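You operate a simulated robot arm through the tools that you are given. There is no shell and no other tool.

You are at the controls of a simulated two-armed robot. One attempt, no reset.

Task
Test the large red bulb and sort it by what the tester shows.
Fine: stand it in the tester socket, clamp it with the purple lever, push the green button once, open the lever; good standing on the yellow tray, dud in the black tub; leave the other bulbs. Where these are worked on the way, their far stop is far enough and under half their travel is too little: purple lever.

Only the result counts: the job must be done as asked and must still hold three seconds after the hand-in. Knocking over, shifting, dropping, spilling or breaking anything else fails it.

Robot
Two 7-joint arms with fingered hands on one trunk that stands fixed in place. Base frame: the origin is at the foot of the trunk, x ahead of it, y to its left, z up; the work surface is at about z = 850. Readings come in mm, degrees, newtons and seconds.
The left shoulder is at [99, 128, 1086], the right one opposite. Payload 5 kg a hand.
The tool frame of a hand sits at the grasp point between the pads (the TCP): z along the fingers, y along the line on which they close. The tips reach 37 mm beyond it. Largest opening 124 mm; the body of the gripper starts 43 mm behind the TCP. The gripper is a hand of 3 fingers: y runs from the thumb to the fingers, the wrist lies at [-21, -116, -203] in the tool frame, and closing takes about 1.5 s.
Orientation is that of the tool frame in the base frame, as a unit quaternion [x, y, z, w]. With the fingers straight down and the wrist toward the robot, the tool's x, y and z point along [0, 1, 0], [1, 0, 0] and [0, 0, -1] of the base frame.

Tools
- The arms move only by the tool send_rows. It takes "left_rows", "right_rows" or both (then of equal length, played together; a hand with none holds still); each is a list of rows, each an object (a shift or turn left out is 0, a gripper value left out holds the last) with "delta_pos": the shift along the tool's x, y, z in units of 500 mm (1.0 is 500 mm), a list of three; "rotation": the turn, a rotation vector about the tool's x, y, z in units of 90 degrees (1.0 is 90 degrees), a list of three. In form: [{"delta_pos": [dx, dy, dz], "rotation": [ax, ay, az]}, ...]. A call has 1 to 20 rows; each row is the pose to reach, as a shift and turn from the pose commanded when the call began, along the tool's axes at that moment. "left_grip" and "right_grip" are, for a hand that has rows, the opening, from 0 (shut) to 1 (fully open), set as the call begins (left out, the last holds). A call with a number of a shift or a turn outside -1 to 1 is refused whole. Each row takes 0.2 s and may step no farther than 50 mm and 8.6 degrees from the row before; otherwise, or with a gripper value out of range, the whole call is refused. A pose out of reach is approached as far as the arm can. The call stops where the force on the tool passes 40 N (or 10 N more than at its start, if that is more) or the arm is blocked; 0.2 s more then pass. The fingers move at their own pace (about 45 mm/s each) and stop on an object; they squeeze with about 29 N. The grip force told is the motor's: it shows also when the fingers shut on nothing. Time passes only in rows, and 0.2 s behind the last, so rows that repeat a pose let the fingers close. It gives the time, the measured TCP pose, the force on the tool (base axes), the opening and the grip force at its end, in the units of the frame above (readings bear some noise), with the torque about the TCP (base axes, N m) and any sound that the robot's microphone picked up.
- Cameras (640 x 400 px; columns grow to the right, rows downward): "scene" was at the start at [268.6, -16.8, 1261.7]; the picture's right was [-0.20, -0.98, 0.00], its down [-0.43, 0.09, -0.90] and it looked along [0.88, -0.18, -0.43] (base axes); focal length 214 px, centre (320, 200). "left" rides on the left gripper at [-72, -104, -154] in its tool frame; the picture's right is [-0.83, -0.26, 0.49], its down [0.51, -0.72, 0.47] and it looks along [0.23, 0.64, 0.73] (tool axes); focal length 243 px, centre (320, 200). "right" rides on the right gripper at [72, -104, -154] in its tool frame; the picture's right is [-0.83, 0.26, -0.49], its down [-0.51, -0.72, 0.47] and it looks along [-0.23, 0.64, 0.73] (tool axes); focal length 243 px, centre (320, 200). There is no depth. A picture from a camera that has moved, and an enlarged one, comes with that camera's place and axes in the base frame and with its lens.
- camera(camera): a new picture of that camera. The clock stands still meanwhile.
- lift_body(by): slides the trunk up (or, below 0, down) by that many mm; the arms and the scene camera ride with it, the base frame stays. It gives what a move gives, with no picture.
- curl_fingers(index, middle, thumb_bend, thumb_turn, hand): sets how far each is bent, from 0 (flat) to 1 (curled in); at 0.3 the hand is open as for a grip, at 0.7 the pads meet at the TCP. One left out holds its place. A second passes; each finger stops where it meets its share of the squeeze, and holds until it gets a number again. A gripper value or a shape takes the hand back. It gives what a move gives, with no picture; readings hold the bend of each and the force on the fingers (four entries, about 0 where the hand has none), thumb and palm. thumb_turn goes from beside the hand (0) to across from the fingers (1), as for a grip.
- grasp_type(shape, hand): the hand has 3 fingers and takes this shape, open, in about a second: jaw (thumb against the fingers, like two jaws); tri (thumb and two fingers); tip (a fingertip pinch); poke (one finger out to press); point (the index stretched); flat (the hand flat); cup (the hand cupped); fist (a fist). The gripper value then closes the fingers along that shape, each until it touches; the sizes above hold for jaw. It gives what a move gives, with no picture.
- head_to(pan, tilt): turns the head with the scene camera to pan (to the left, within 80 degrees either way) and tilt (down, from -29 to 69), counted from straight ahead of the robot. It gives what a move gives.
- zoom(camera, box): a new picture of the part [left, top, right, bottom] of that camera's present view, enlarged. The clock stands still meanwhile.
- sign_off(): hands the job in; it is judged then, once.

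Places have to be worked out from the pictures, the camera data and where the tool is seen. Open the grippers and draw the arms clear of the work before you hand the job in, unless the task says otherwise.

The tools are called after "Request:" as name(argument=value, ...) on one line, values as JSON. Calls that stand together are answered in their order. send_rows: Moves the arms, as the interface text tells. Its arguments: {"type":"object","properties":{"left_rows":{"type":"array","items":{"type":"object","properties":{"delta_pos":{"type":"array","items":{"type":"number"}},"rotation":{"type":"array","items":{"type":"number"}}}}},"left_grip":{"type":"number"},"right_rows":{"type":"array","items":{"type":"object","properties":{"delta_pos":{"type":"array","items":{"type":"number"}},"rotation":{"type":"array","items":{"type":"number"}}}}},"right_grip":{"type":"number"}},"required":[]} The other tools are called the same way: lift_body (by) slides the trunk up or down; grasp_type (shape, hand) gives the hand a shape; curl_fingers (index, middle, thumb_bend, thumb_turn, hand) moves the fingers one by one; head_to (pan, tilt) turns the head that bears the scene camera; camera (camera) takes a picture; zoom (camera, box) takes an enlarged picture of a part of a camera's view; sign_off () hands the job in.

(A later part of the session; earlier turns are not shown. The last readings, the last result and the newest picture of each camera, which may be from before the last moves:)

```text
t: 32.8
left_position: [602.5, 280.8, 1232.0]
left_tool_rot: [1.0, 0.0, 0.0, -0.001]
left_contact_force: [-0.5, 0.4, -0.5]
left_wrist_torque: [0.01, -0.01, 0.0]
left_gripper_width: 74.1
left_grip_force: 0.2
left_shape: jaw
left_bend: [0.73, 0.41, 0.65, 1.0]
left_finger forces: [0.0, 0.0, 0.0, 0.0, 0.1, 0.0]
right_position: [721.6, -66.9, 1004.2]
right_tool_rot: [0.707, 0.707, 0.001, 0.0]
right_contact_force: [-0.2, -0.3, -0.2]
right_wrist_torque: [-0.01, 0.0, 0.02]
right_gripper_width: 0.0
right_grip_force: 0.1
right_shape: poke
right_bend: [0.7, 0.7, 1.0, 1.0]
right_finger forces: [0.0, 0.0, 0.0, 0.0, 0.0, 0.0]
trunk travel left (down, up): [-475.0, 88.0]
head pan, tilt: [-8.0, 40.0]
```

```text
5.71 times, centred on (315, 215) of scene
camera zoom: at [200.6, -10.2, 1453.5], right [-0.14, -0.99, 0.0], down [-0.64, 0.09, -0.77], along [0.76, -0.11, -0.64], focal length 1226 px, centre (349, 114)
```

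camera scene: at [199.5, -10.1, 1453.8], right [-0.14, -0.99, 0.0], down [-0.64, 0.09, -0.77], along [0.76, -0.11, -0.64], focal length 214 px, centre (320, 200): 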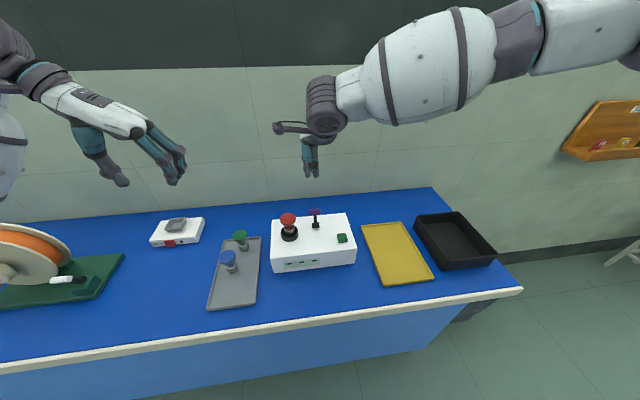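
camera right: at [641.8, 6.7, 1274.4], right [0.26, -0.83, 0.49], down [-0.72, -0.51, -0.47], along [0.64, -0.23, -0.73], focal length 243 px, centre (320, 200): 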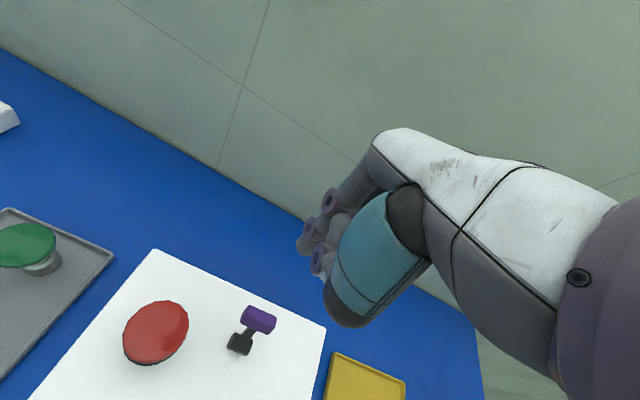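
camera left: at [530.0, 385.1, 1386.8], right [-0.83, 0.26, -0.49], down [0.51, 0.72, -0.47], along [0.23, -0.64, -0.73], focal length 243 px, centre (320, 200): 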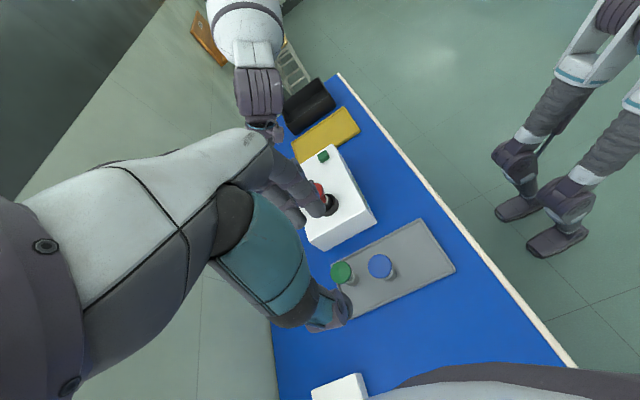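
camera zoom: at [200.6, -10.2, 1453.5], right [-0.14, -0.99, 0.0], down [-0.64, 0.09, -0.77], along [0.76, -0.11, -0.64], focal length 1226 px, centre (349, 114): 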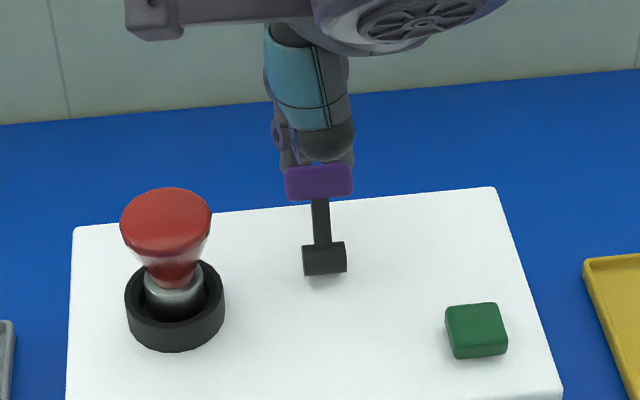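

Fingers are directly behind the purple handle. I pull toward the robot gently by 12 mm and read the force.

Request:
send_rows(right_rows=[{"delta_pos": [0, -0.006, 0]}, {"delta_pos": [0, -0.012, 0]}, {"delta_pos": [0, -0.018, 0]}, {"delta_pos": [0, -0.024, 0]}])

Request:
zoom(camera="right", box=[180, 160, 400, 340])

Request:
zoom(camera="scene", box=[280, 180, 350, 250])

```text
t: 33.8
left_position: [602.1, 280.1, 1232.8]
left_tool_rot: [1.0, 0.0, 0.0, 0.0]
left_contact_force: [-0.2, 0.8, -0.2]
left_wrist_torque: [0.03, 0.0, 0.0]
left_gripper_width: 73.9
left_grip_force: 0.0
left_shape: jaw
left_bend: [0.73, 0.41, 0.65, 1.0]
left_finger forces: [0.0, 0.1, 0.1, 0.0, 0.0, 0.0]
right_position: [710.4, -67.4, 1004.5]
right_tool_rot: [0.707, 0.707, 0.0, 0.0]
right_contact_force: [1.4, 0.4, 0.7]
right_wrist_torque: [0.03, -0.05, -0.02]
right_gripper_width: 0.0
right_grip_force: 0.0
right_shape: poke
right_bend: [0.7, 0.7, 1.0, 1.0]
right_finger forces: [0.5, 0.8, 0.0, 0.1, 0.1, 0.0]
trunk travel left (down, up): [-475.0, 88.0]
head pan, tilt: [-8.0, 40.0]
```

```text
2.22 times, centred on (290, 250) of right
camera zoom: at [605.9, 4.5, 1157.9], right [0.26, -0.83, 0.49], down [-0.72, -0.51, -0.47], along [0.64, -0.23, -0.73], focal length 539 px, centre (387, 89)
```

zoom: 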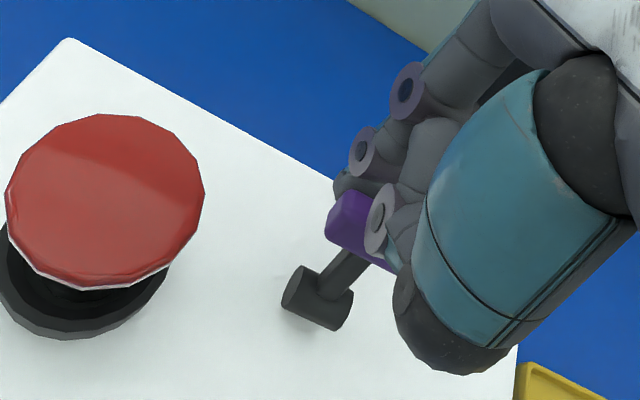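

```text
5.71 times, centred on (315, 215) of scene
camera zoom: at [200.7, -10.2, 1453.5], right [-0.14, -0.99, 0.0], down [-0.64, 0.09, -0.77], along [0.76, -0.11, -0.64], focal length 1226 px, centre (349, 114)
```

zoom: 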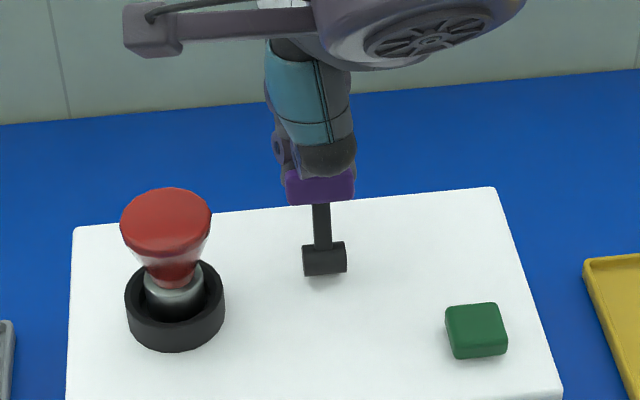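

Light contact (about 1.4 N) has begun. I continue pulling 12 mm.

Request:
send_rows(right_rows=[{"delta_pos": [0, -0.006, 0]}, {"delta_pos": [0, -0.012, 0]}, {"delta_pos": [0, -0.018, 0]}, {"delta_pos": [0, -0.024, 0]}])

Request:
zoom(camera="right", box=[180, 160, 400, 340])

Request:
zoom(camera="scene", box=[280, 180, 350, 250])

```text
t: 34.8
left_position: [603.1, 279.3, 1231.7]
left_tool_rot: [1.0, 0.001, 0.0, -0.001]
left_contact_force: [-0.1, 0.1, -0.3]
left_wrist_torque: [0.01, 0.03, 0.0]
left_gripper_width: 74.3
left_grip_force: 0.0
left_shape: jaw
left_bend: [0.73, 0.41, 0.65, 1.0]
left_finger forces: [0.0, 0.0, 0.1, 0.0, 0.0, 0.0]
right_position: [697.5, -66.4, 1002.5]
right_tool_rot: [0.707, 0.707, 0.0, 0.001]
right_contact_force: [1.1, -0.5, 0.3]
right_wrist_torque: [-0.05, 0.01, 0.04]
right_gripper_width: 0.0
right_grip_force: 0.0
right_shape: poke
right_bend: [0.7, 0.7, 1.0, 1.0]
right_finger forces: [0.1, 0.5, 0.1, 0.0, 0.0, 0.1]
trunk travel left (down, up): [-475.0, 88.0]
head pan, tilt: [-8.0, 40.0]
```

```text
2.22 times, centred on (290, 250) of right
camera zoom: at [594.0, 5.3, 1157.4], right [0.26, -0.83, 0.49], down [-0.72, -0.51, -0.47], along [0.64, -0.23, -0.73], focal length 539 px, centre (387, 89)
```

zoom: 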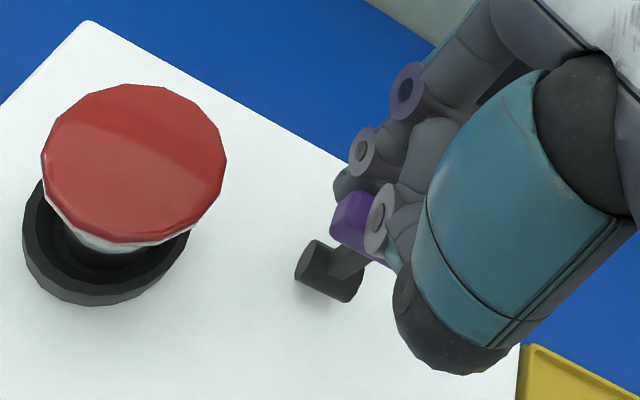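

```text
5.71 times, centred on (315, 215) of scene
camera zoom: at [200.7, -10.2, 1453.5], right [-0.14, -0.99, 0.0], down [-0.64, 0.09, -0.77], along [0.76, -0.11, -0.64], focal length 1226 px, centre (349, 114)
```

zoom: 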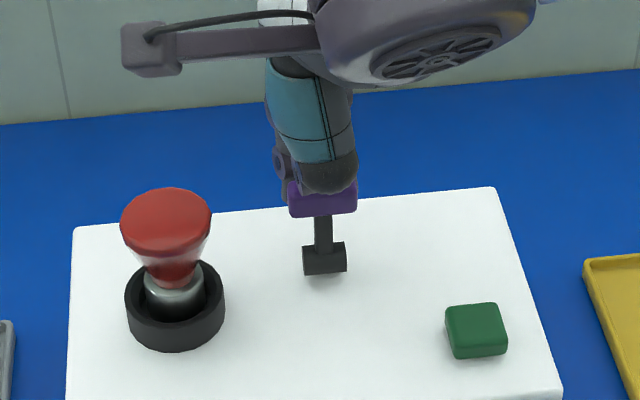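

The lever follows easily. I continue pulling 24 mm more.

Request:
send_rows(right_rows=[{"delta_pos": [0, -0.008, 0]}, {"delta_pos": [0, -0.016, 0]}, {"delta_pos": [0, -0.024, 0]}, {"delta_pos": [0, -0.032, 0]}, {"delta_pos": [0, -0.04, 0]}, {"delta_pos": [0, -0.048, 0]}])

Request:
zoom(camera="right", box=[180, 160, 400, 340])

Request:
zoom(camera="scene", box=[280, 180, 350, 250])

```text
t: 36.2
left_position: [603.3, 281.1, 1231.7]
left_tool_rot: [1.0, 0.001, 0.0, 0.0]
left_contact_force: [-0.7, -0.3, 0.1]
left_wrist_torque: [-0.02, -0.01, -0.02]
left_gripper_width: 74.0
left_grip_force: 0.1
left_shape: jaw
left_bend: [0.73, 0.41, 0.65, 1.0]
left_finger forces: [0.0, 0.1, 0.0, 0.1, 0.0, 0.0]
right_position: [674.0, -64.3, 1004.2]
right_tool_rot: [0.707, 0.707, 0.0, 0.001]
right_contact_force: [2.7, -0.1, 0.5]
right_wrist_torque: [0.0, -0.07, 0.02]
right_gripper_width: 0.0
right_grip_force: 0.0
right_shape: poke
right_bend: [0.7, 0.7, 1.0, 1.0]
right_finger forces: [1.0, 1.8, 0.0, 0.0, 0.0, 0.0]
trunk travel left (down, up): [-475.0, 88.0]
head pan, tilt: [-8.0, 40.0]
```

```text
2.22 times, centred on (290, 250) of right
camera zoom: at [570.6, 5.8, 1157.6], right [0.26, -0.83, 0.49], down [-0.72, -0.51, -0.47], along [0.64, -0.23, -0.73], focal length 539 px, centre (387, 89)
```

zoom: 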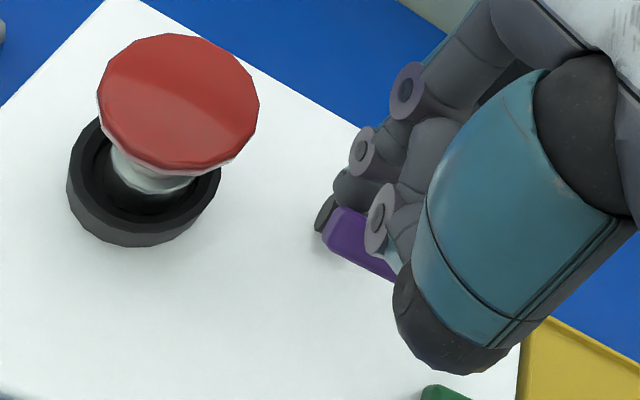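

```text
5.71 times, centred on (315, 215) of scene
camera zoom: at [201.4, -10.2, 1453.4], right [-0.14, -0.99, 0.0], down [-0.64, 0.09, -0.77], along [0.76, -0.11, -0.64], focal length 1226 px, centre (349, 114)
```

zoom: 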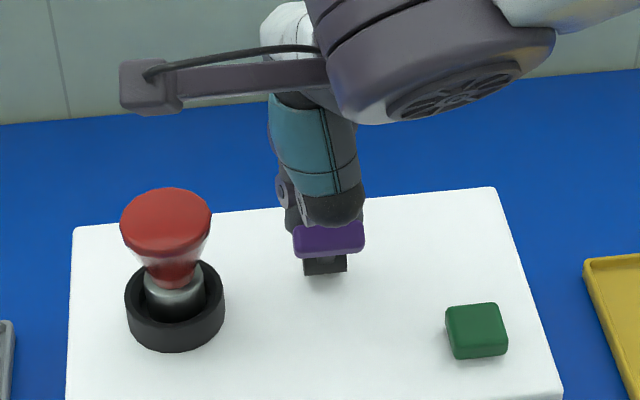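

The lever is past vertical now. I continue another 16 mm, lowering slightly to follow its arc.

Request:
send_rows(right_rows=[{"delta_pos": [0, -0.008, 0.002]}, {"delta_pos": [0, -0.016, 0.004]}, {"delta_pos": [0, -0.024, 0.008]}, {"delta_pos": [0, -0.032, 0.012]}])

Request:
zoom(camera="right", box=[180, 160, 400, 340])

Request:
zoom(camera="scene", box=[280, 180, 350, 250])

```text
t: 37.0
left_position: [604.4, 281.6, 1231.2]
left_tool_rot: [1.0, -0.001, -0.001, 0.0]
left_contact_force: [-0.2, 0.8, -0.6]
left_wrist_torque: [-0.01, 0.0, -0.04]
left_gripper_width: 74.1
left_grip_force: 0.2
left_shape: jaw
left_bend: [0.73, 0.41, 0.65, 1.0]
left_finger forces: [0.0, 0.0, 0.1, 0.0, 0.0, 0.1]
right_position: [672.0, -65.8, 1003.9]
right_tool_rot: [0.709, 0.705, 0.004, 0.004]
right_contact_force: [25.7, 3.5, -3.3]
right_wrist_torque: [0.09, -0.72, 0.04]
right_gripper_width: 0.1
right_grip_force: 0.0
right_shape: poke
right_bend: [0.7, 0.7, 1.0, 1.0]
right_finger forces: [11.2, 14.6, 0.0, 0.0, 0.0, 0.0]
trunk travel left (down, up): [-475.0, 88.0]
head pan, tilt: [-8.0, 40.0]
stopped in row 3 (right hand): the force on the tool passed its limit at 44 N (the readings are from after the stop); the commanded pose is now the measured one
```

```text
2.22 times, centred on (290, 250) of right
camera zoom: at [566.6, 5.5, 1156.2], right [0.25, -0.83, 0.5], down [-0.72, -0.5, -0.48], along [0.65, -0.23, -0.72], focal length 539 px, centre (387, 89)
```

zoom: 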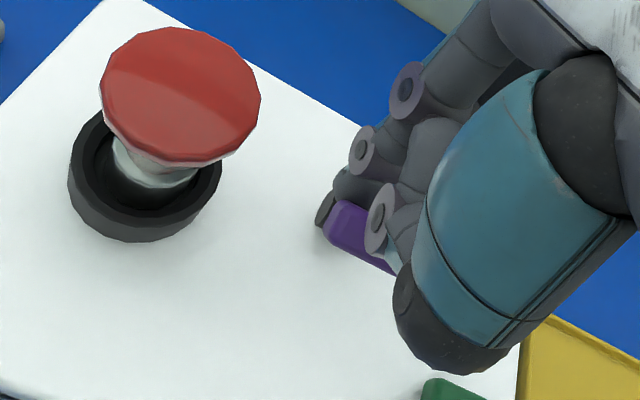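

```text
5.71 times, centred on (315, 215) of scene
camera zoom: at [204.3, -9.3, 1452.8], right [-0.14, -0.99, 0.0], down [-0.64, 0.09, -0.76], along [0.76, -0.11, -0.64], focal length 1226 px, centre (349, 114)
```

zoom: 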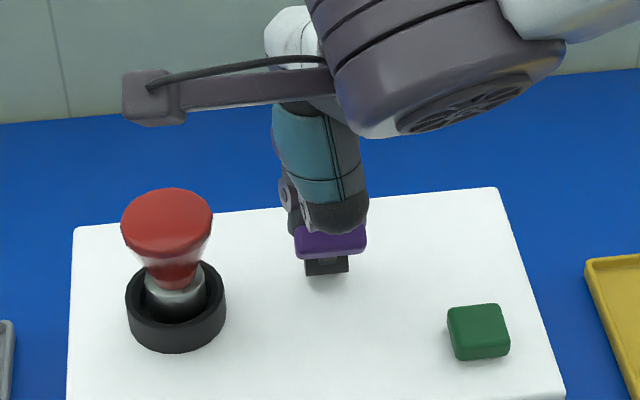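

The lever met its far stop (44 N). I back off behind it and look whether it stays closed and the panel changes.

Request:
send_rows(right_rows=[{"delta_pos": [0, 0.01, 0]}, {"delta_pos": [0, 0.03, 0]}, {"delta_pos": [0, 0.05, 0]}, {"delta_pos": [0, 0.05, -0.06]}, {"delta_pos": [0, 0.05, -0.14]}, {"delta_pos": [0, 0.05, -0.2]}])

Request:
zoom(camera="scene", box=[260, 190, 370, 280])

Request:
zoom(camera="right", box=[180, 160, 400, 400])

```text
t: 38.4
left_position: [602.1, 280.4, 1232.0]
left_tool_rot: [1.0, 0.0, 0.0, 0.0]
left_contact_force: [0.3, 0.0, 0.2]
left_wrist_torque: [0.0, -0.06, 0.02]
left_gripper_width: 74.0
left_grip_force: 0.1
left_shape: jaw
left_bend: [0.73, 0.41, 0.65, 1.0]
left_finger forces: [0.0, 0.0, 0.0, 0.0, 0.1, 0.0]
right_position: [692.3, -64.1, 1106.5]
right_tool_rot: [0.708, 0.706, 0.004, 0.002]
right_contact_force: [0.6, 0.3, 0.4]
right_wrist_torque: [0.02, 0.01, -0.04]
right_gripper_width: 0.1
right_grip_force: 0.1
right_shape: poke
right_bend: [0.7, 0.7, 1.0, 1.0]
right_finger forces: [0.0, 0.0, 0.0, 0.1, 0.0, 0.0]
trunk travel left (down, up): [-475.0, 88.0]
head pan, tilt: [-8.0, 40.0]
```

```text
4.44 times, centred on (315, 235) of scene
camera zoom: at [200.6, -10.0, 1453.5], right [-0.14, -0.99, 0.0], down [-0.64, 0.09, -0.77], along [0.76, -0.11, -0.64], focal length 953 px, centre (342, 44)
```

zoom: 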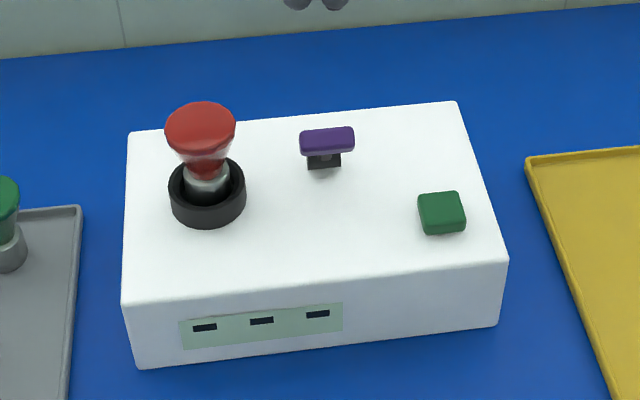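

```text
1.67 times, centred on (290, 280) of right
camera zoom: at [587.2, 6.8, 1258.9], right [0.25, -0.83, 0.49], down [-0.72, -0.5, -0.48], along [0.65, -0.23, -0.73], focal length 404 px, centre (370, 67)
```

zoom: 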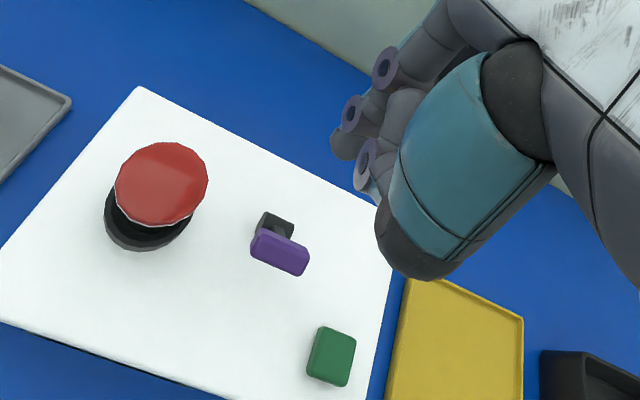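

The lever stays closed at its far stop (handle now about x=657) and the tester hasn't moved. Before pressing, I check the MAINS box more closely to judge whether the tester is powered.

Request:
head_to(pan=25, tilt=35)

Request:
camera(camera="scene")

```text
t: 39.3
left_position: [601.9, 281.2, 1231.7]
left_tool_rot: [1.0, 0.0, 0.0, 0.0]
left_contact_force: [0.7, 0.5, 1.2]
left_wrist_torque: [0.0, 0.0, 0.03]
left_gripper_width: 74.0
left_grip_force: 0.0
left_shape: jaw
left_bend: [0.73, 0.41, 0.65, 1.0]
left_finger forces: [0.0, 0.1, 0.0, 0.0, 0.1, 0.0]
right_position: [691.1, -64.2, 1105.7]
right_tool_rot: [0.709, 0.706, 0.004, 0.004]
right_contact_force: [-0.4, -0.1, -0.5]
right_wrist_torque: [-0.01, -0.02, -0.01]
right_gripper_width: 0.0
right_grip_force: 0.1
right_shape: poke
right_bend: [0.7, 0.7, 1.0, 1.0]
right_finger forces: [0.0, 0.1, 0.1, 0.0, 0.0, 0.0]
trunk travel left (down, up): [-475.0, 88.0]
head pan, tilt: [25.0, 35.0]
```

```text
taken
camera scene: at [196.3, 38.8, 1461.1], right [0.42, -0.91, 0.0], down [-0.52, -0.24, -0.82], along [0.74, 0.35, -0.57], focal length 214 px, centre (320, 200)
```

scene: 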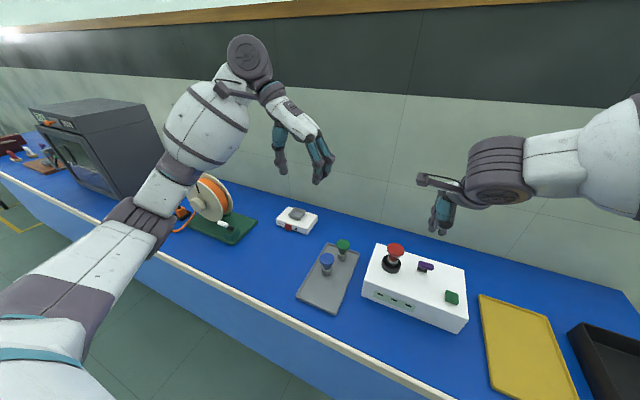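

Request:
zoom(camera="scene", box=[265, 200, 325, 240])

Request:
zoom(camera="scene", box=[350, 235, 480, 340])

Request:
zoom(camera="scene", box=[160, 160, 270, 250])

```text
10.00 times, centred on (295, 220) of scene
camera zoom: at [196.3, 38.8, 1461.1], right [0.42, -0.91, 0.0], down [-0.52, -0.24, -0.82], along [0.74, 0.35, -0.57], focal length 2145 px, centre (570, 0)
```

zoom: 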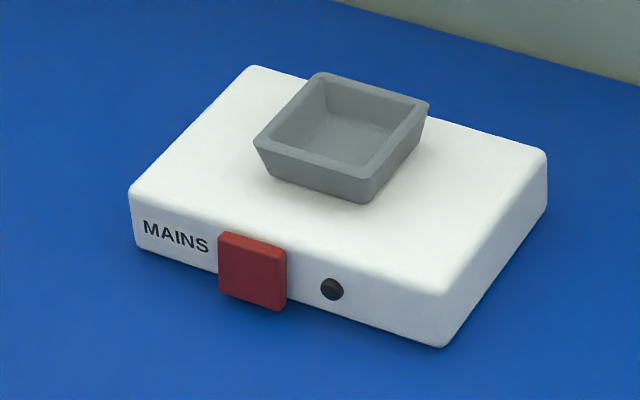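

```text
3.81 times, centred on (415, 288) of scene
camera zoom: at [196.3, 38.8, 1461.1], right [0.42, -0.91, 0.0], down [-0.52, -0.24, -0.82], along [0.74, 0.35, -0.57], focal length 817 px, centre (-42, -133)
```

zoom: 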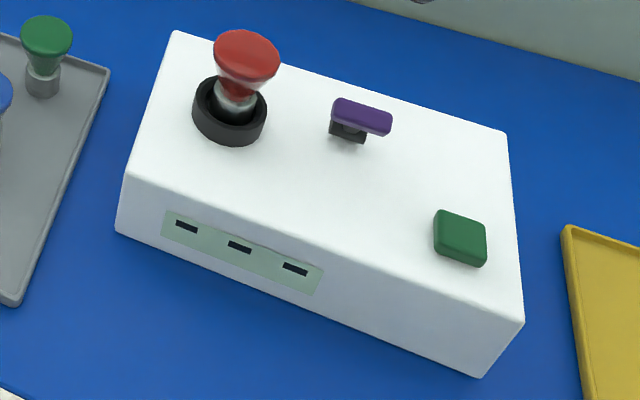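

```text
4.44 times, centred on (215, 205) of scene
camera zoom: at [196.3, 38.8, 1461.1], right [0.42, -0.91, 0.0], down [-0.52, -0.24, -0.82], along [0.74, 0.35, -0.57], focal length 953 px, centre (787, 178)
```

zoom: 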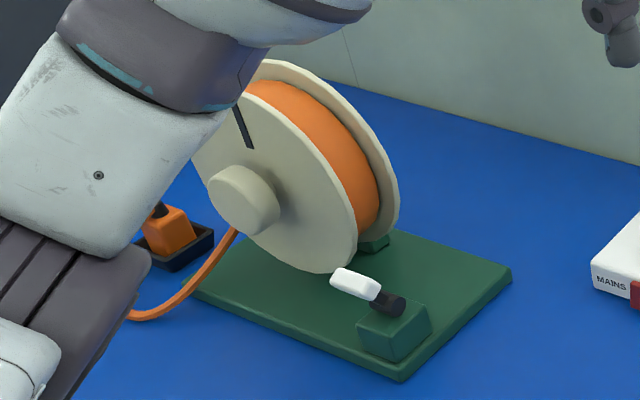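

The MAINS box and the reel look like separate kit, so I stick to the stated steps. The button centre works out at about (620, -138, top 941); I turn the head back and bring the right hand above it.

Request:
head_to(pan=-8, tilt=40)

Request:
send_rows(right_rows=[{"delta_pos": [-0.04, -0.04, 0]}, {"delta_pos": [-0.09, -0.09, 0]}, {"delta_pos": [-0.148, -0.143, 0]}, {"delta_pos": [-0.148, -0.143, 0.06]}, {"delta_pos": [-0.148, -0.143, 0.12]}, {"delta_pos": [-0.148, -0.143, 0.17]}, {"delta_pos": [-0.148, -0.143, 0.17]}])

Request:
zoom(camera="scene", box=[260, 180, 380, 280])

Request:
zoom(camera="right", box=[180, 160, 400, 340])

```text
t: 40.3
left_position: [602.3, 279.6, 1231.8]
left_tool_rot: [1.0, 0.0, 0.001, 0.0]
left_contact_force: [1.0, 0.0, -0.6]
left_wrist_torque: [-0.02, 0.01, -0.02]
left_gripper_width: 74.0
left_grip_force: 0.0
left_shape: jaw
left_bend: [0.73, 0.41, 0.65, 1.0]
left_finger forces: [0.1, 0.0, 0.0, 0.0, 0.0, 0.1]
right_position: [692.7, -64.4, 1105.6]
right_tool_rot: [0.709, 0.705, 0.004, 0.004]
right_contact_force: [-0.2, 0.6, 0.3]
right_wrist_torque: [0.0, -0.02, -0.01]
right_gripper_width: 0.0
right_grip_force: 0.1
right_shape: poke
right_bend: [0.7, 0.7, 1.0, 1.0]
right_finger forces: [0.1, 0.0, 0.0, 0.1, 0.1, 0.1]
trunk travel left (down, up): [-475.0, 88.0]
head pan, tilt: [-8.0, 40.0]
```

```text
t: 41.9
left_position: [602.1, 281.8, 1233.7]
left_tool_rot: [1.0, 0.001, 0.0, 0.001]
left_contact_force: [0.1, -0.1, 0.1]
left_wrist_torque: [-0.02, 0.04, -0.02]
left_gripper_width: 74.1
left_grip_force: 0.0
left_shape: jaw
left_bend: [0.73, 0.41, 0.65, 1.0]
left_finger forces: [0.0, 0.0, 0.1, 0.0, 0.0, 0.1]
right_position: [617.4, -140.0, 1019.7]
right_tool_rot: [0.708, 0.706, 0.004, 0.003]
right_contact_force: [-0.6, -0.3, -0.3]
right_wrist_torque: [0.02, 0.0, -0.02]
right_gripper_width: 0.0
right_grip_force: 0.0
right_shape: poke
right_bend: [0.7, 0.7, 1.0, 1.0]
right_finger forces: [0.0, 0.1, 0.0, 0.0, 0.1, 0.0]
trunk travel left (down, up): [-475.0, 88.0]
head pan, tilt: [-8.0, 40.0]
```

```text
4.00 times, centred on (320, 230) of scene
camera zoom: at [200.8, -9.6, 1453.6], right [-0.14, -0.99, 0.0], down [-0.64, 0.09, -0.77], along [0.76, -0.11, -0.64], focal length 858 px, centre (320, 80)
```

zoom: 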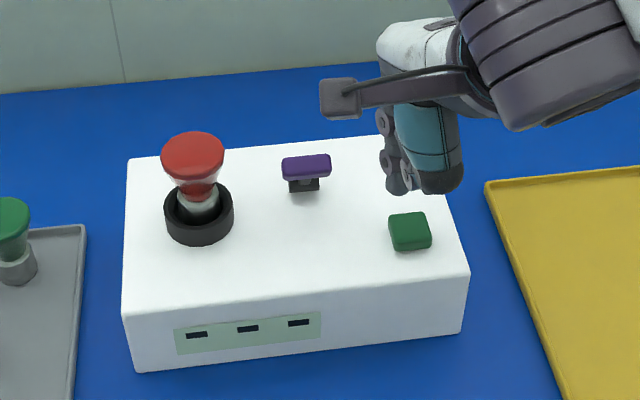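

```text
2.22 times, centred on (290, 250) of right
camera zoom: at [513.1, -69.4, 1171.9], right [0.25, -0.83, 0.49], down [-0.72, -0.5, -0.48], along [0.65, -0.23, -0.73], focal length 539 px, centre (387, 89)
```

zoom: 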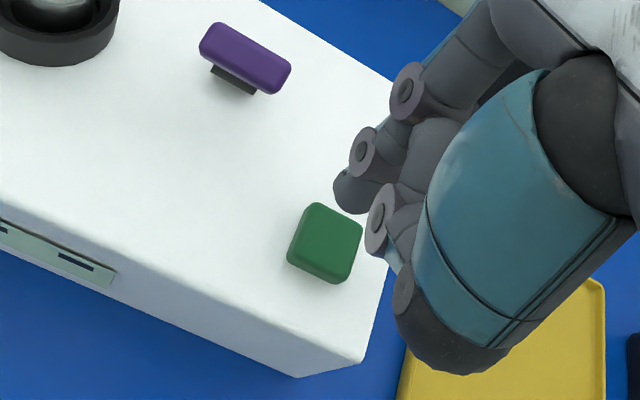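

The fingertips hang about 40 mm above the button. I descend to just above it, then press in small steps up to about 7 mm past contact, watching force, sound and the panel.

Request:
send_rows(right_rows=[{"delta_pos": [0.004, 0.004, 0.03]}, {"delta_pos": [0.004, 0.004, 0.058]}, {"delta_pos": [0.004, 0.004, 0.07]}, {"delta_pos": [0.004, 0.004, 0.076]}])

Request:
zoom(camera="scene", box=[260, 180, 380, 280])

Request:
zoom(camera="right", box=[200, 180, 360, 320])

```text
t: 42.9
left_position: [603.2, 279.8, 1232.2]
left_tool_rot: [1.0, 0.0, 0.0, -0.001]
left_contact_force: [-0.7, -0.9, 1.2]
left_wrist_torque: [-0.01, 0.01, 0.0]
left_gripper_width: 74.0
left_grip_force: 0.1
left_shape: jaw
left_bend: [0.73, 0.41, 0.65, 1.0]
left_finger forces: [0.0, 0.0, 0.0, 0.0, 0.0, 0.0]
right_position: [622.5, -139.0, 981.5]
right_tool_rot: [0.709, 0.706, 0.003, 0.004]
right_contact_force: [-0.9, -0.3, 1.9]
right_wrist_torque: [-0.02, 0.05, 0.0]
right_gripper_width: 0.0
right_grip_force: 0.1
right_shape: poke
right_bend: [0.7, 0.7, 1.0, 1.0]
right_finger forces: [0.0, 1.3, 0.0, 0.0, 0.0, 0.0]
trunk travel left (down, up): [-475.0, 88.0]
head pan, tilt: [-8.0, 40.0]
```

```text
4.00 times, centred on (320, 230) of scene
camera zoom: at [200.8, -10.2, 1453.5], right [-0.14, -0.99, 0.0], down [-0.64, 0.09, -0.77], along [0.76, -0.11, -0.64], focal length 858 px, centre (320, 80)
```

zoom: 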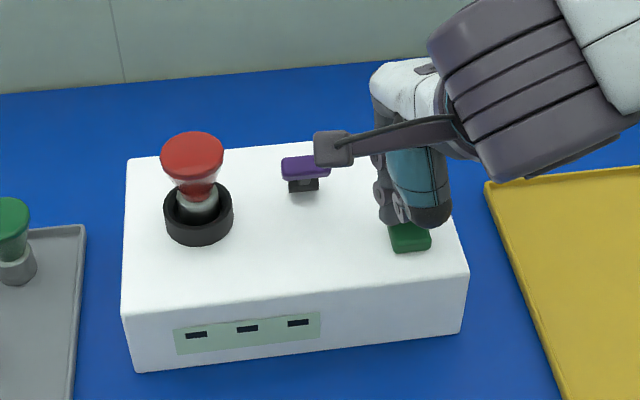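

```text
2.86 times, centred on (280, 250) of right
camera zoom: at [517.6, -67.4, 1134.1], right [0.25, -0.83, 0.49], down [-0.72, -0.5, -0.48], along [0.65, -0.23, -0.73], focal length 693 px, centre (434, 57)
```

zoom: 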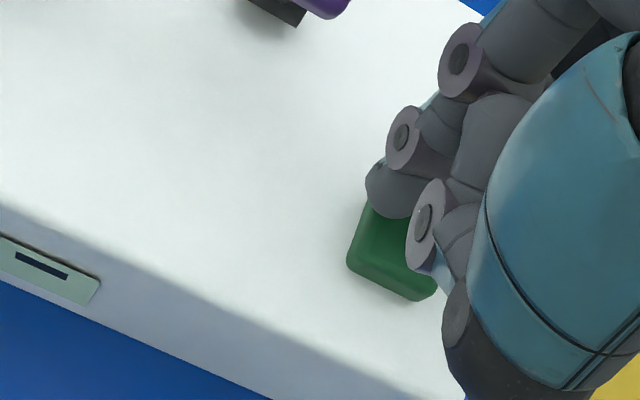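

The tips touch the rear edge of the button at TCP z≈981. I lift 5 mm and shift 8 mm toward the robot to press it more centrally.

Request:
send_rows(right_rows=[{"delta_pos": [0, 0, -0.01]}, {"delta_pos": [0, -0.016, -0.01]}, {"delta_pos": [0, -0.016, -0.01]}])

Request:
zoom(camera="right", box=[200, 180, 360, 320])

```text
t: 43.7
left_position: [601.8, 279.3, 1231.0]
left_tool_rot: [1.0, 0.0, -0.001, 0.001]
left_contact_force: [-0.1, -0.2, 0.4]
left_wrist_torque: [0.04, 0.01, -0.06]
left_gripper_width: 74.1
left_grip_force: 0.1
left_shape: jaw
left_bend: [0.73, 0.41, 0.65, 1.0]
left_finger forces: [0.1, 0.1, 0.1, 0.0, 0.0, 0.0]
right_position: [614.1, -138.5, 986.2]
right_tool_rot: [0.708, 0.706, 0.004, 0.003]
right_contact_force: [0.0, 0.4, 0.3]
right_wrist_torque: [0.06, 0.0, 0.02]
right_gripper_width: 0.0
right_grip_force: 0.1
right_shape: poke
right_bend: [0.7, 0.7, 1.0, 1.0]
right_finger forces: [0.0, 0.1, 0.1, 0.0, 0.1, 0.1]
trunk travel left (down, up): [-475.0, 88.0]
head pan, tilt: [-8.0, 40.0]
```

```text
2.86 times, centred on (280, 250) of right
camera zoom: at [509.3, -67.6, 1139.2], right [0.25, -0.83, 0.49], down [-0.72, -0.5, -0.48], along [0.65, -0.23, -0.73], focal length 693 px, centre (434, 57)
```

zoom: 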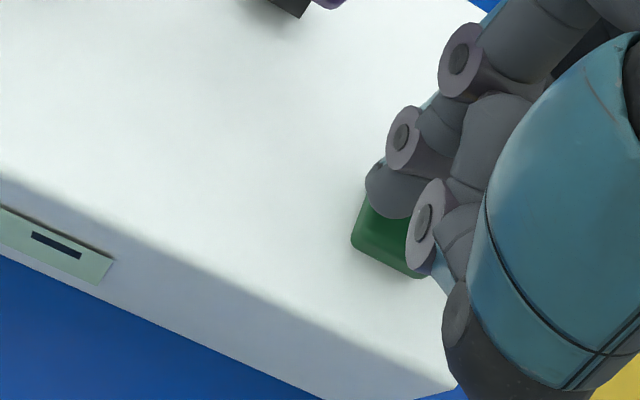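

Now the tips sit over the middle of the button. I press down in small steps to about 9 mm past contact (the call stops by itself at the force limit).

Request:
send_rows(right_rows=[{"delta_pos": [0, 0, 0.008]}, {"delta_pos": [0, 0, 0.014]}, {"delta_pos": [0, 0, 0.02]}, {"delta_pos": [0, 0, 0.024]}])

Request:
zoom(camera="scene", box=[260, 180, 380, 280])

```text
t: 44.7
left_position: [601.1, 280.3, 1232.7]
left_tool_rot: [1.0, -0.001, 0.001, 0.0]
left_contact_force: [0.1, -0.1, 0.1]
left_wrist_torque: [0.0, 0.02, 0.03]
left_gripper_width: 74.0
left_grip_force: 0.1
left_shape: jaw
left_bend: [0.73, 0.41, 0.65, 1.0]
left_finger forces: [0.0, 0.0, 0.0, 0.0, 0.0, 0.0]
right_position: [612.9, -138.9, 975.5]
right_tool_rot: [0.708, 0.706, 0.005, 0.004]
right_contact_force: [2.8, -0.2, 10.5]
right_wrist_torque: [-0.19, -0.06, 0.01]
right_gripper_width: 0.1
right_grip_force: 0.1
right_shape: poke
right_bend: [0.7, 0.7, 1.0, 1.0]
right_finger forces: [0.0, 10.4, 0.0, 0.0, 0.0, 0.0]
trunk travel left (down, up): [-475.0, 88.0]
head pan, tilt: [-8.0, 40.0]
heard: click
```

```text
4.00 times, centred on (320, 230) of scene
camera zoom: at [199.8, -10.0, 1453.9], right [-0.14, -0.99, 0.0], down [-0.64, 0.09, -0.77], along [0.76, -0.11, -0.64], focal length 858 px, centre (320, 80)
```

zoom: 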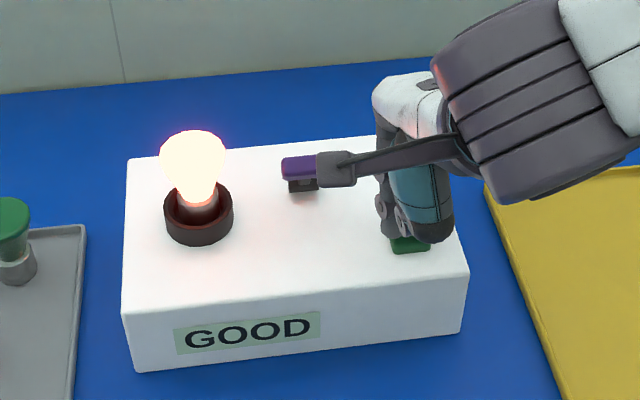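

A click, the bulb lit and the panel shows "GOOD", so it goes standing on the yellow tray. I raise the right hand straight off the button.

Request:
send_rows(right_rows=[{"delta_pos": [0, 0, -0.02]}, {"delta_pos": [0, 0, -0.06]}, {"delta_pos": [0, 0, -0.13]}, {"delta_pos": [0, 0, -0.2]}])

Request:
zoom(camera="scene", box=[260, 180, 380, 280])

Request:
camera(camera="right")

```text
t: 45.7
left_position: [600.5, 280.3, 1232.7]
left_tool_rot: [1.0, 0.0, 0.0, 0.0]
left_contact_force: [-0.3, 0.2, -0.3]
left_wrist_torque: [-0.02, 0.0, -0.02]
left_gripper_width: 73.9
left_grip_force: 0.0
left_shape: jaw
left_bend: [0.73, 0.41, 0.65, 1.0]
left_finger forces: [0.0, 0.0, 0.0, 0.1, 0.0, 0.0]
right_position: [613.2, -137.9, 1073.5]
right_tool_rot: [0.708, 0.706, 0.003, 0.003]
right_contact_force: [-0.1, 0.1, 0.2]
right_wrist_torque: [0.01, -0.02, 0.0]
right_gripper_width: 0.0
right_grip_force: 0.0
right_shape: poke
right_bend: [0.7, 0.7, 1.0, 1.0]
right_finger forces: [0.0, 0.0, 0.0, 0.0, 0.1, 0.0]
trunk travel left (down, up): [-475.0, 88.0]
head pan, tilt: [-8.0, 40.0]
```

```text
4.00 times, centred on (320, 230) of scene
camera zoom: at [199.2, -9.5, 1453.8], right [-0.14, -0.99, 0.0], down [-0.64, 0.09, -0.77], along [0.76, -0.11, -0.64], focal length 858 px, centre (320, 80)
```

zoom: 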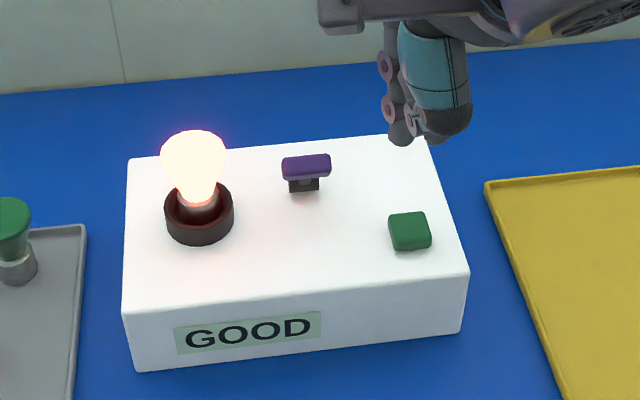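

```text
taken
camera right: at [508.4, -67.7, 1226.6], right [0.25, -0.83, 0.49], down [-0.72, -0.51, -0.48], along [0.65, -0.23, -0.73], focal length 243 px, centre (320, 200)
```

right: 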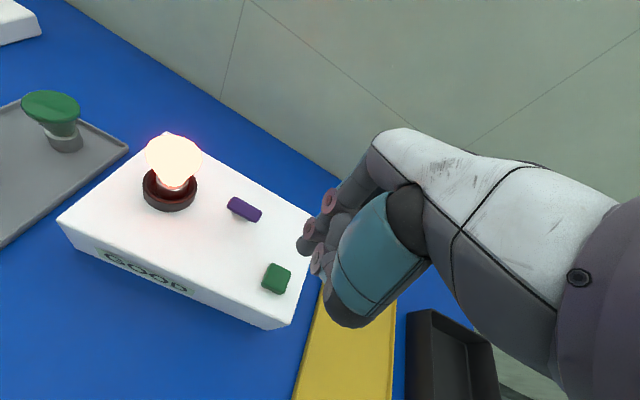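

The button is released and the display still reads GOOD. Next I open the lever: I bring the fingers in front of the handle (robot side) at about (600, -66) and lower them to tips at z≈963.

Request:
send_rows(right_rows=[{"delta_pos": [0.05, -0.01, 0]}, {"delta_pos": [0.1, -0.02, 0]}, {"delta_pos": [0.144, -0.028, 0]}, {"delta_pos": [0.144, -0.028, 0.06]}, {"delta_pos": [0.144, -0.028, 0.12]}, {"delta_pos": [0.144, -0.028, 0.146]}, {"delta_pos": [0.144, -0.028, 0.146]}])

Request:
zoom(camera="scene", box=[260, 180, 380, 280])

Request:
zoom(camera="right", box=[180, 140, 400, 320])

```text
t: 47.3
left_position: [602.1, 281.6, 1231.6]
left_tool_rot: [1.0, 0.0, -0.001, 0.001]
left_contact_force: [-0.6, 0.8, 0.7]
left_wrist_torque: [0.04, 0.01, -0.03]
left_gripper_width: 74.1
left_grip_force: 0.2
left_shape: jaw
left_bend: [0.73, 0.41, 0.65, 1.0]
left_finger forces: [0.0, 0.0, 0.0, 0.0, 0.1, 0.0]
right_position: [599.5, -67.6, 1001.2]
right_tool_rot: [0.709, 0.706, 0.004, 0.003]
right_contact_force: [-0.4, -0.3, 0.6]
right_wrist_torque: [-0.01, 0.01, 0.0]
right_gripper_width: 0.0
right_grip_force: 0.1
right_shape: poke
right_bend: [0.7, 0.7, 1.0, 1.0]
right_finger forces: [0.0, 0.1, 0.1, 0.0, 0.1, 0.1]
trunk travel left (down, up): [-475.0, 88.0]
head pan, tilt: [-8.0, 40.0]
```

```text
4.00 times, centred on (320, 230) of scene
camera zoom: at [200.7, -10.1, 1453.6], right [-0.14, -0.99, 0.0], down [-0.64, 0.09, -0.77], along [0.76, -0.11, -0.64], focal length 858 px, centre (320, 80)
```

zoom: 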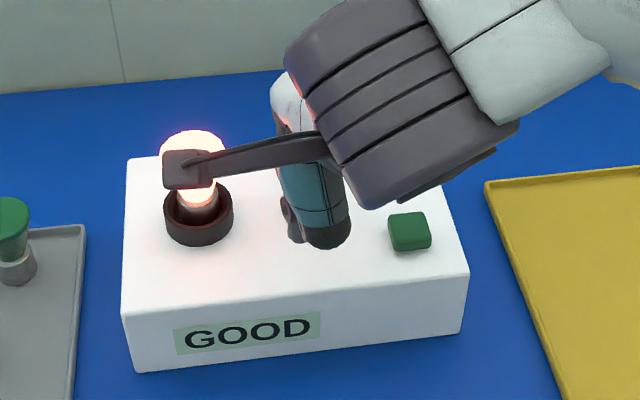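

```text
2.22 times, centred on (290, 230) of right
camera zoom: at [494.2, 4.9, 1153.8], right [0.25, -0.83, 0.49], down [-0.72, -0.5, -0.48], along [0.65, -0.23, -0.73], focal length 539 px, centre (387, 133)
```

zoom: 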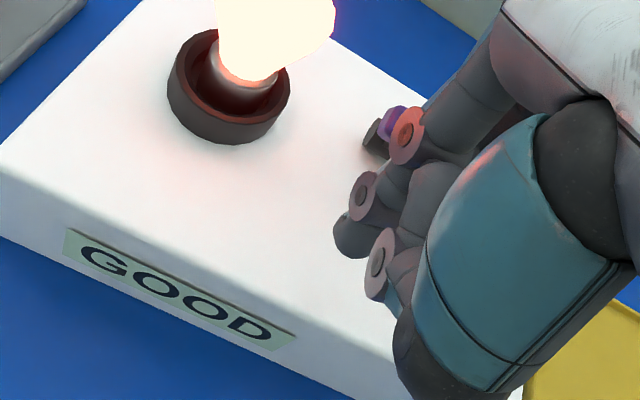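

The fingers are in front of the closed handle. I push away from the robot in 4 mm steps for 40 mm.

Request:
send_rows(right_rows=[{"delta_pos": [0, 0.01, 0]}, {"delta_pos": [0, 0.02, 0]}, {"delta_pos": [0, 0.03, 0]}, {"delta_pos": [0, 0.038, 0]}, {"delta_pos": [0, 0.046, 0]}, {"delta_pos": [0, 0.054, 0]}, {"delta_pos": [0, 0.062, 0]}, {"delta_pos": [0, 0.07, 0]}, {"delta_pos": [0, 0.078, 0]}])

Request:
zoom(camera="right", box=[180, 140, 400, 320])

Request:
zoom(camera="scene", box=[260, 180, 380, 280])

Request:
zoom(camera="left", box=[270, 130, 400, 250])

```text
t: 49.3
left_position: [603.6, 279.9, 1231.1]
left_tool_rot: [1.0, 0.0, -0.001, 0.001]
left_contact_force: [0.1, 0.3, -0.7]
left_wrist_torque: [0.0, 0.04, 0.0]
left_gripper_width: 73.9
left_grip_force: 0.1
left_shape: jaw
left_bend: [0.73, 0.41, 0.65, 1.0]
left_finger forces: [0.0, 0.1, 0.1, 0.0, 0.0, 0.0]
right_position: [641.4, -67.7, 997.1]
right_tool_rot: [0.709, 0.706, 0.002, 0.002]
right_contact_force: [-0.6, -0.1, 0.4]
right_wrist_torque: [0.01, 0.02, 0.01]
right_gripper_width: 0.1
right_grip_force: 0.0
right_shape: poke
right_bend: [0.7, 0.7, 1.0, 1.0]
right_finger forces: [0.0, 0.2, 0.0, 0.0, 0.0, 0.0]
trunk travel left (down, up): [-475.0, 88.0]
head pan, tilt: [-8.0, 40.0]
```

```text
2.22 times, centred on (290, 230) of right
camera zoom: at [536.7, 3.8, 1150.9], right [0.26, -0.83, 0.49], down [-0.72, -0.5, -0.48], along [0.64, -0.23, -0.73], focal length 539 px, centre (387, 133)
```

zoom: 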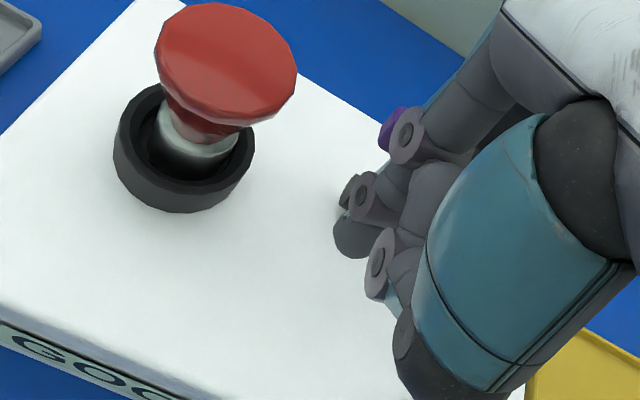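

```text
4.00 times, centred on (320, 230) of scene
camera zoom: at [203.2, -10.7, 1452.8], right [-0.14, -0.99, 0.0], down [-0.64, 0.09, -0.76], along [0.76, -0.11, -0.64], focal length 858 px, centre (320, 80)
```

zoom: 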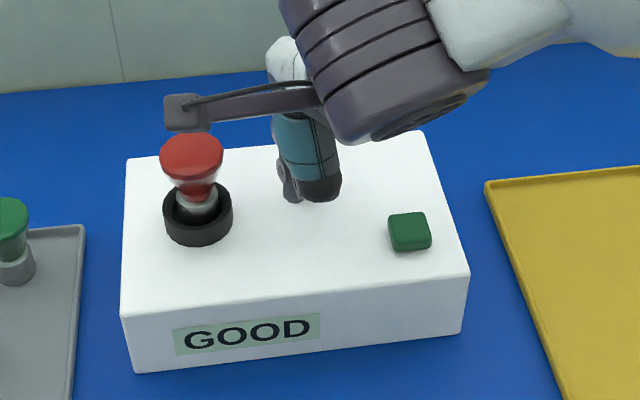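

```text
3.33 times, centred on (335, 190) of left
camera zoom: at [532.9, 384.4, 1385.2], right [-0.83, 0.26, -0.49], down [0.51, 0.72, -0.47], along [0.23, -0.64, -0.73], focal length 809 px, centre (270, 233)
```

zoom: 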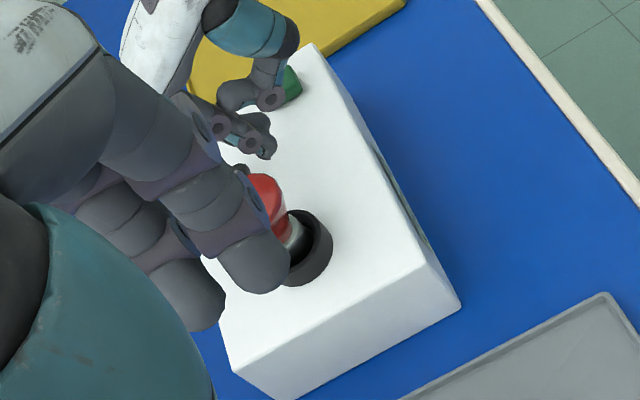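

The lever is moving and the bulb has gone out, the display still reading GOOD. I push on until its open stop.

Request:
send_rows(right_rows=[{"delta_pos": [0, 0.008, 0]}, {"delta_pos": [0, 0.016, 0]}, {"delta_pos": [0, 0.024, 0]}, {"delta_pos": [0, 0.032, 0]}, {"delta_pos": [0, 0.04, 0]}])

Request:
zoom(camera="right", box=[180, 140, 400, 320])

```text
t: 50.5
left_position: [604.3, 280.3, 1232.0]
left_tool_rot: [1.0, 0.0, -0.001, 0.0]
left_contact_force: [0.2, -0.4, 0.3]
left_wrist_torque: [0.01, 0.05, -0.03]
left_gripper_width: 74.1
left_grip_force: 0.1
left_shape: jaw
left_bend: [0.73, 0.41, 0.65, 1.0]
left_finger forces: [0.0, 0.0, 0.0, 0.1, 0.0, 0.1]
right_position: [660.9, -66.5, 1000.6]
right_tool_rot: [0.708, 0.706, 0.004, 0.002]
right_contact_force: [0.0, 1.0, 0.1]
right_wrist_torque: [0.0, -0.02, 0.03]
right_gripper_width: 0.0
right_grip_force: 0.1
right_shape: poke
right_bend: [0.7, 0.7, 1.0, 1.0]
right_finger forces: [0.0, 0.0, 0.1, 0.0, 0.0, 0.1]
trunk travel left (down, up): [-475.0, 88.0]
head pan, tilt: [-8.0, 40.0]
```

```text
2.22 times, centred on (290, 230) of right
camera zoom: at [555.6, 5.5, 1153.2], right [0.25, -0.83, 0.49], down [-0.72, -0.5, -0.48], along [0.65, -0.23, -0.73], focal length 539 px, centre (387, 133)
```

zoom: 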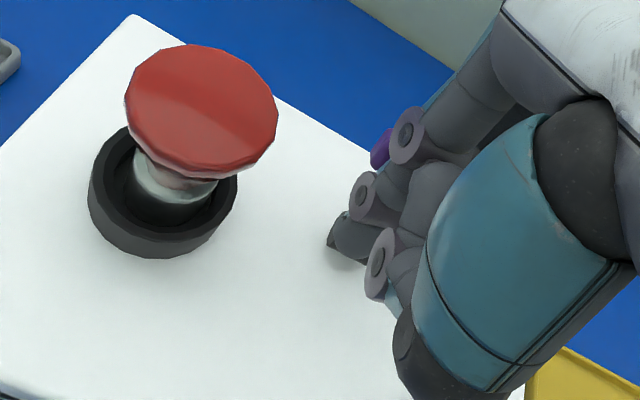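

No resistance yet. I continue another 16 mm.

Request:
send_rows(right_rows=[{"delta_pos": [0, 0.008, 0]}, {"delta_pos": [0, 0.016, 0]}, {"delta_pos": [0, 0.024, 0]}, {"delta_pos": [0, 0.032, 0]}])

Request:
zoom(camera="right", box=[180, 140, 400, 320])

Request:
zoom(camera="scene", box=[260, 180, 380, 280])

```text
t: 51.5
left_position: [600.7, 280.7, 1233.5]
left_tool_rot: [1.0, 0.0, 0.0, 0.0]
left_contact_force: [0.6, 0.0, 0.1]
left_wrist_torque: [0.05, 0.02, 0.01]
left_gripper_width: 74.6
left_grip_force: 0.1
left_shape: jaw
left_bend: [0.73, 0.41, 0.65, 1.0]
left_finger forces: [0.0, 0.1, 0.1, 0.0, 0.0, 0.0]
right_position: [674.4, -65.2, 1002.0]
right_tool_rot: [0.707, 0.707, 0.005, 0.002]
right_contact_force: [-11.0, 1.7, 4.0]
right_wrist_torque: [0.0, -0.02, -0.07]
right_gripper_width: 0.0
right_grip_force: 0.0
right_shape: poke
right_bend: [0.7, 0.7, 1.0, 1.0]
right_finger forces: [0.1, 11.3, 0.1, 0.1, 0.0, 0.1]
trunk travel left (down, up): [-475.0, 88.0]
head pan, tilt: [-8.0, 40.0]
```

```text
2.22 times, centred on (290, 230) of right
camera zoom: at [569.0, 5.7, 1154.9], right [0.25, -0.83, 0.49], down [-0.72, -0.5, -0.48], along [0.65, -0.23, -0.73], focal length 539 px, centre (387, 133)
```

zoom: 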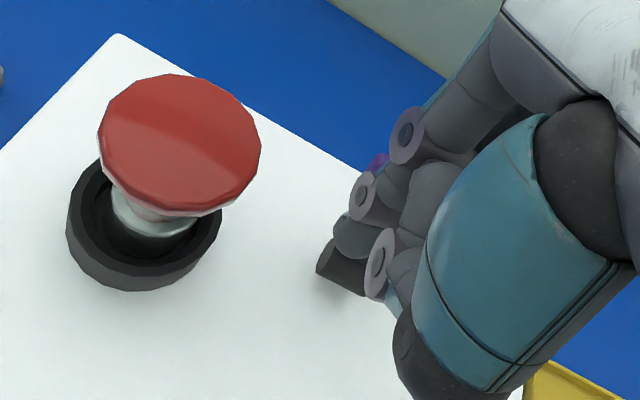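

```text
4.00 times, centred on (320, 230) of scene
camera zoom: at [198.8, -9.8, 1453.9], right [-0.14, -0.99, 0.0], down [-0.64, 0.09, -0.77], along [0.76, -0.11, -0.64], focal length 858 px, centre (320, 80)
```

zoom: 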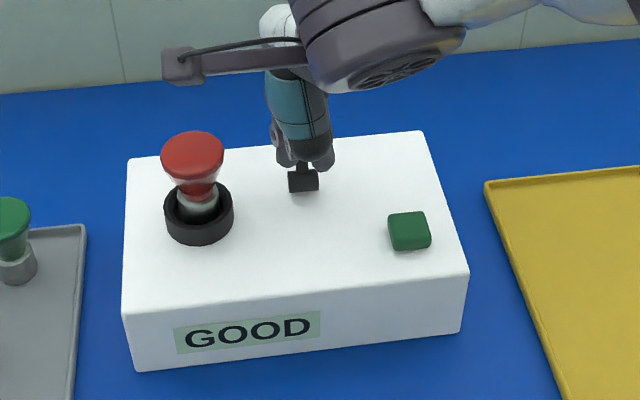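

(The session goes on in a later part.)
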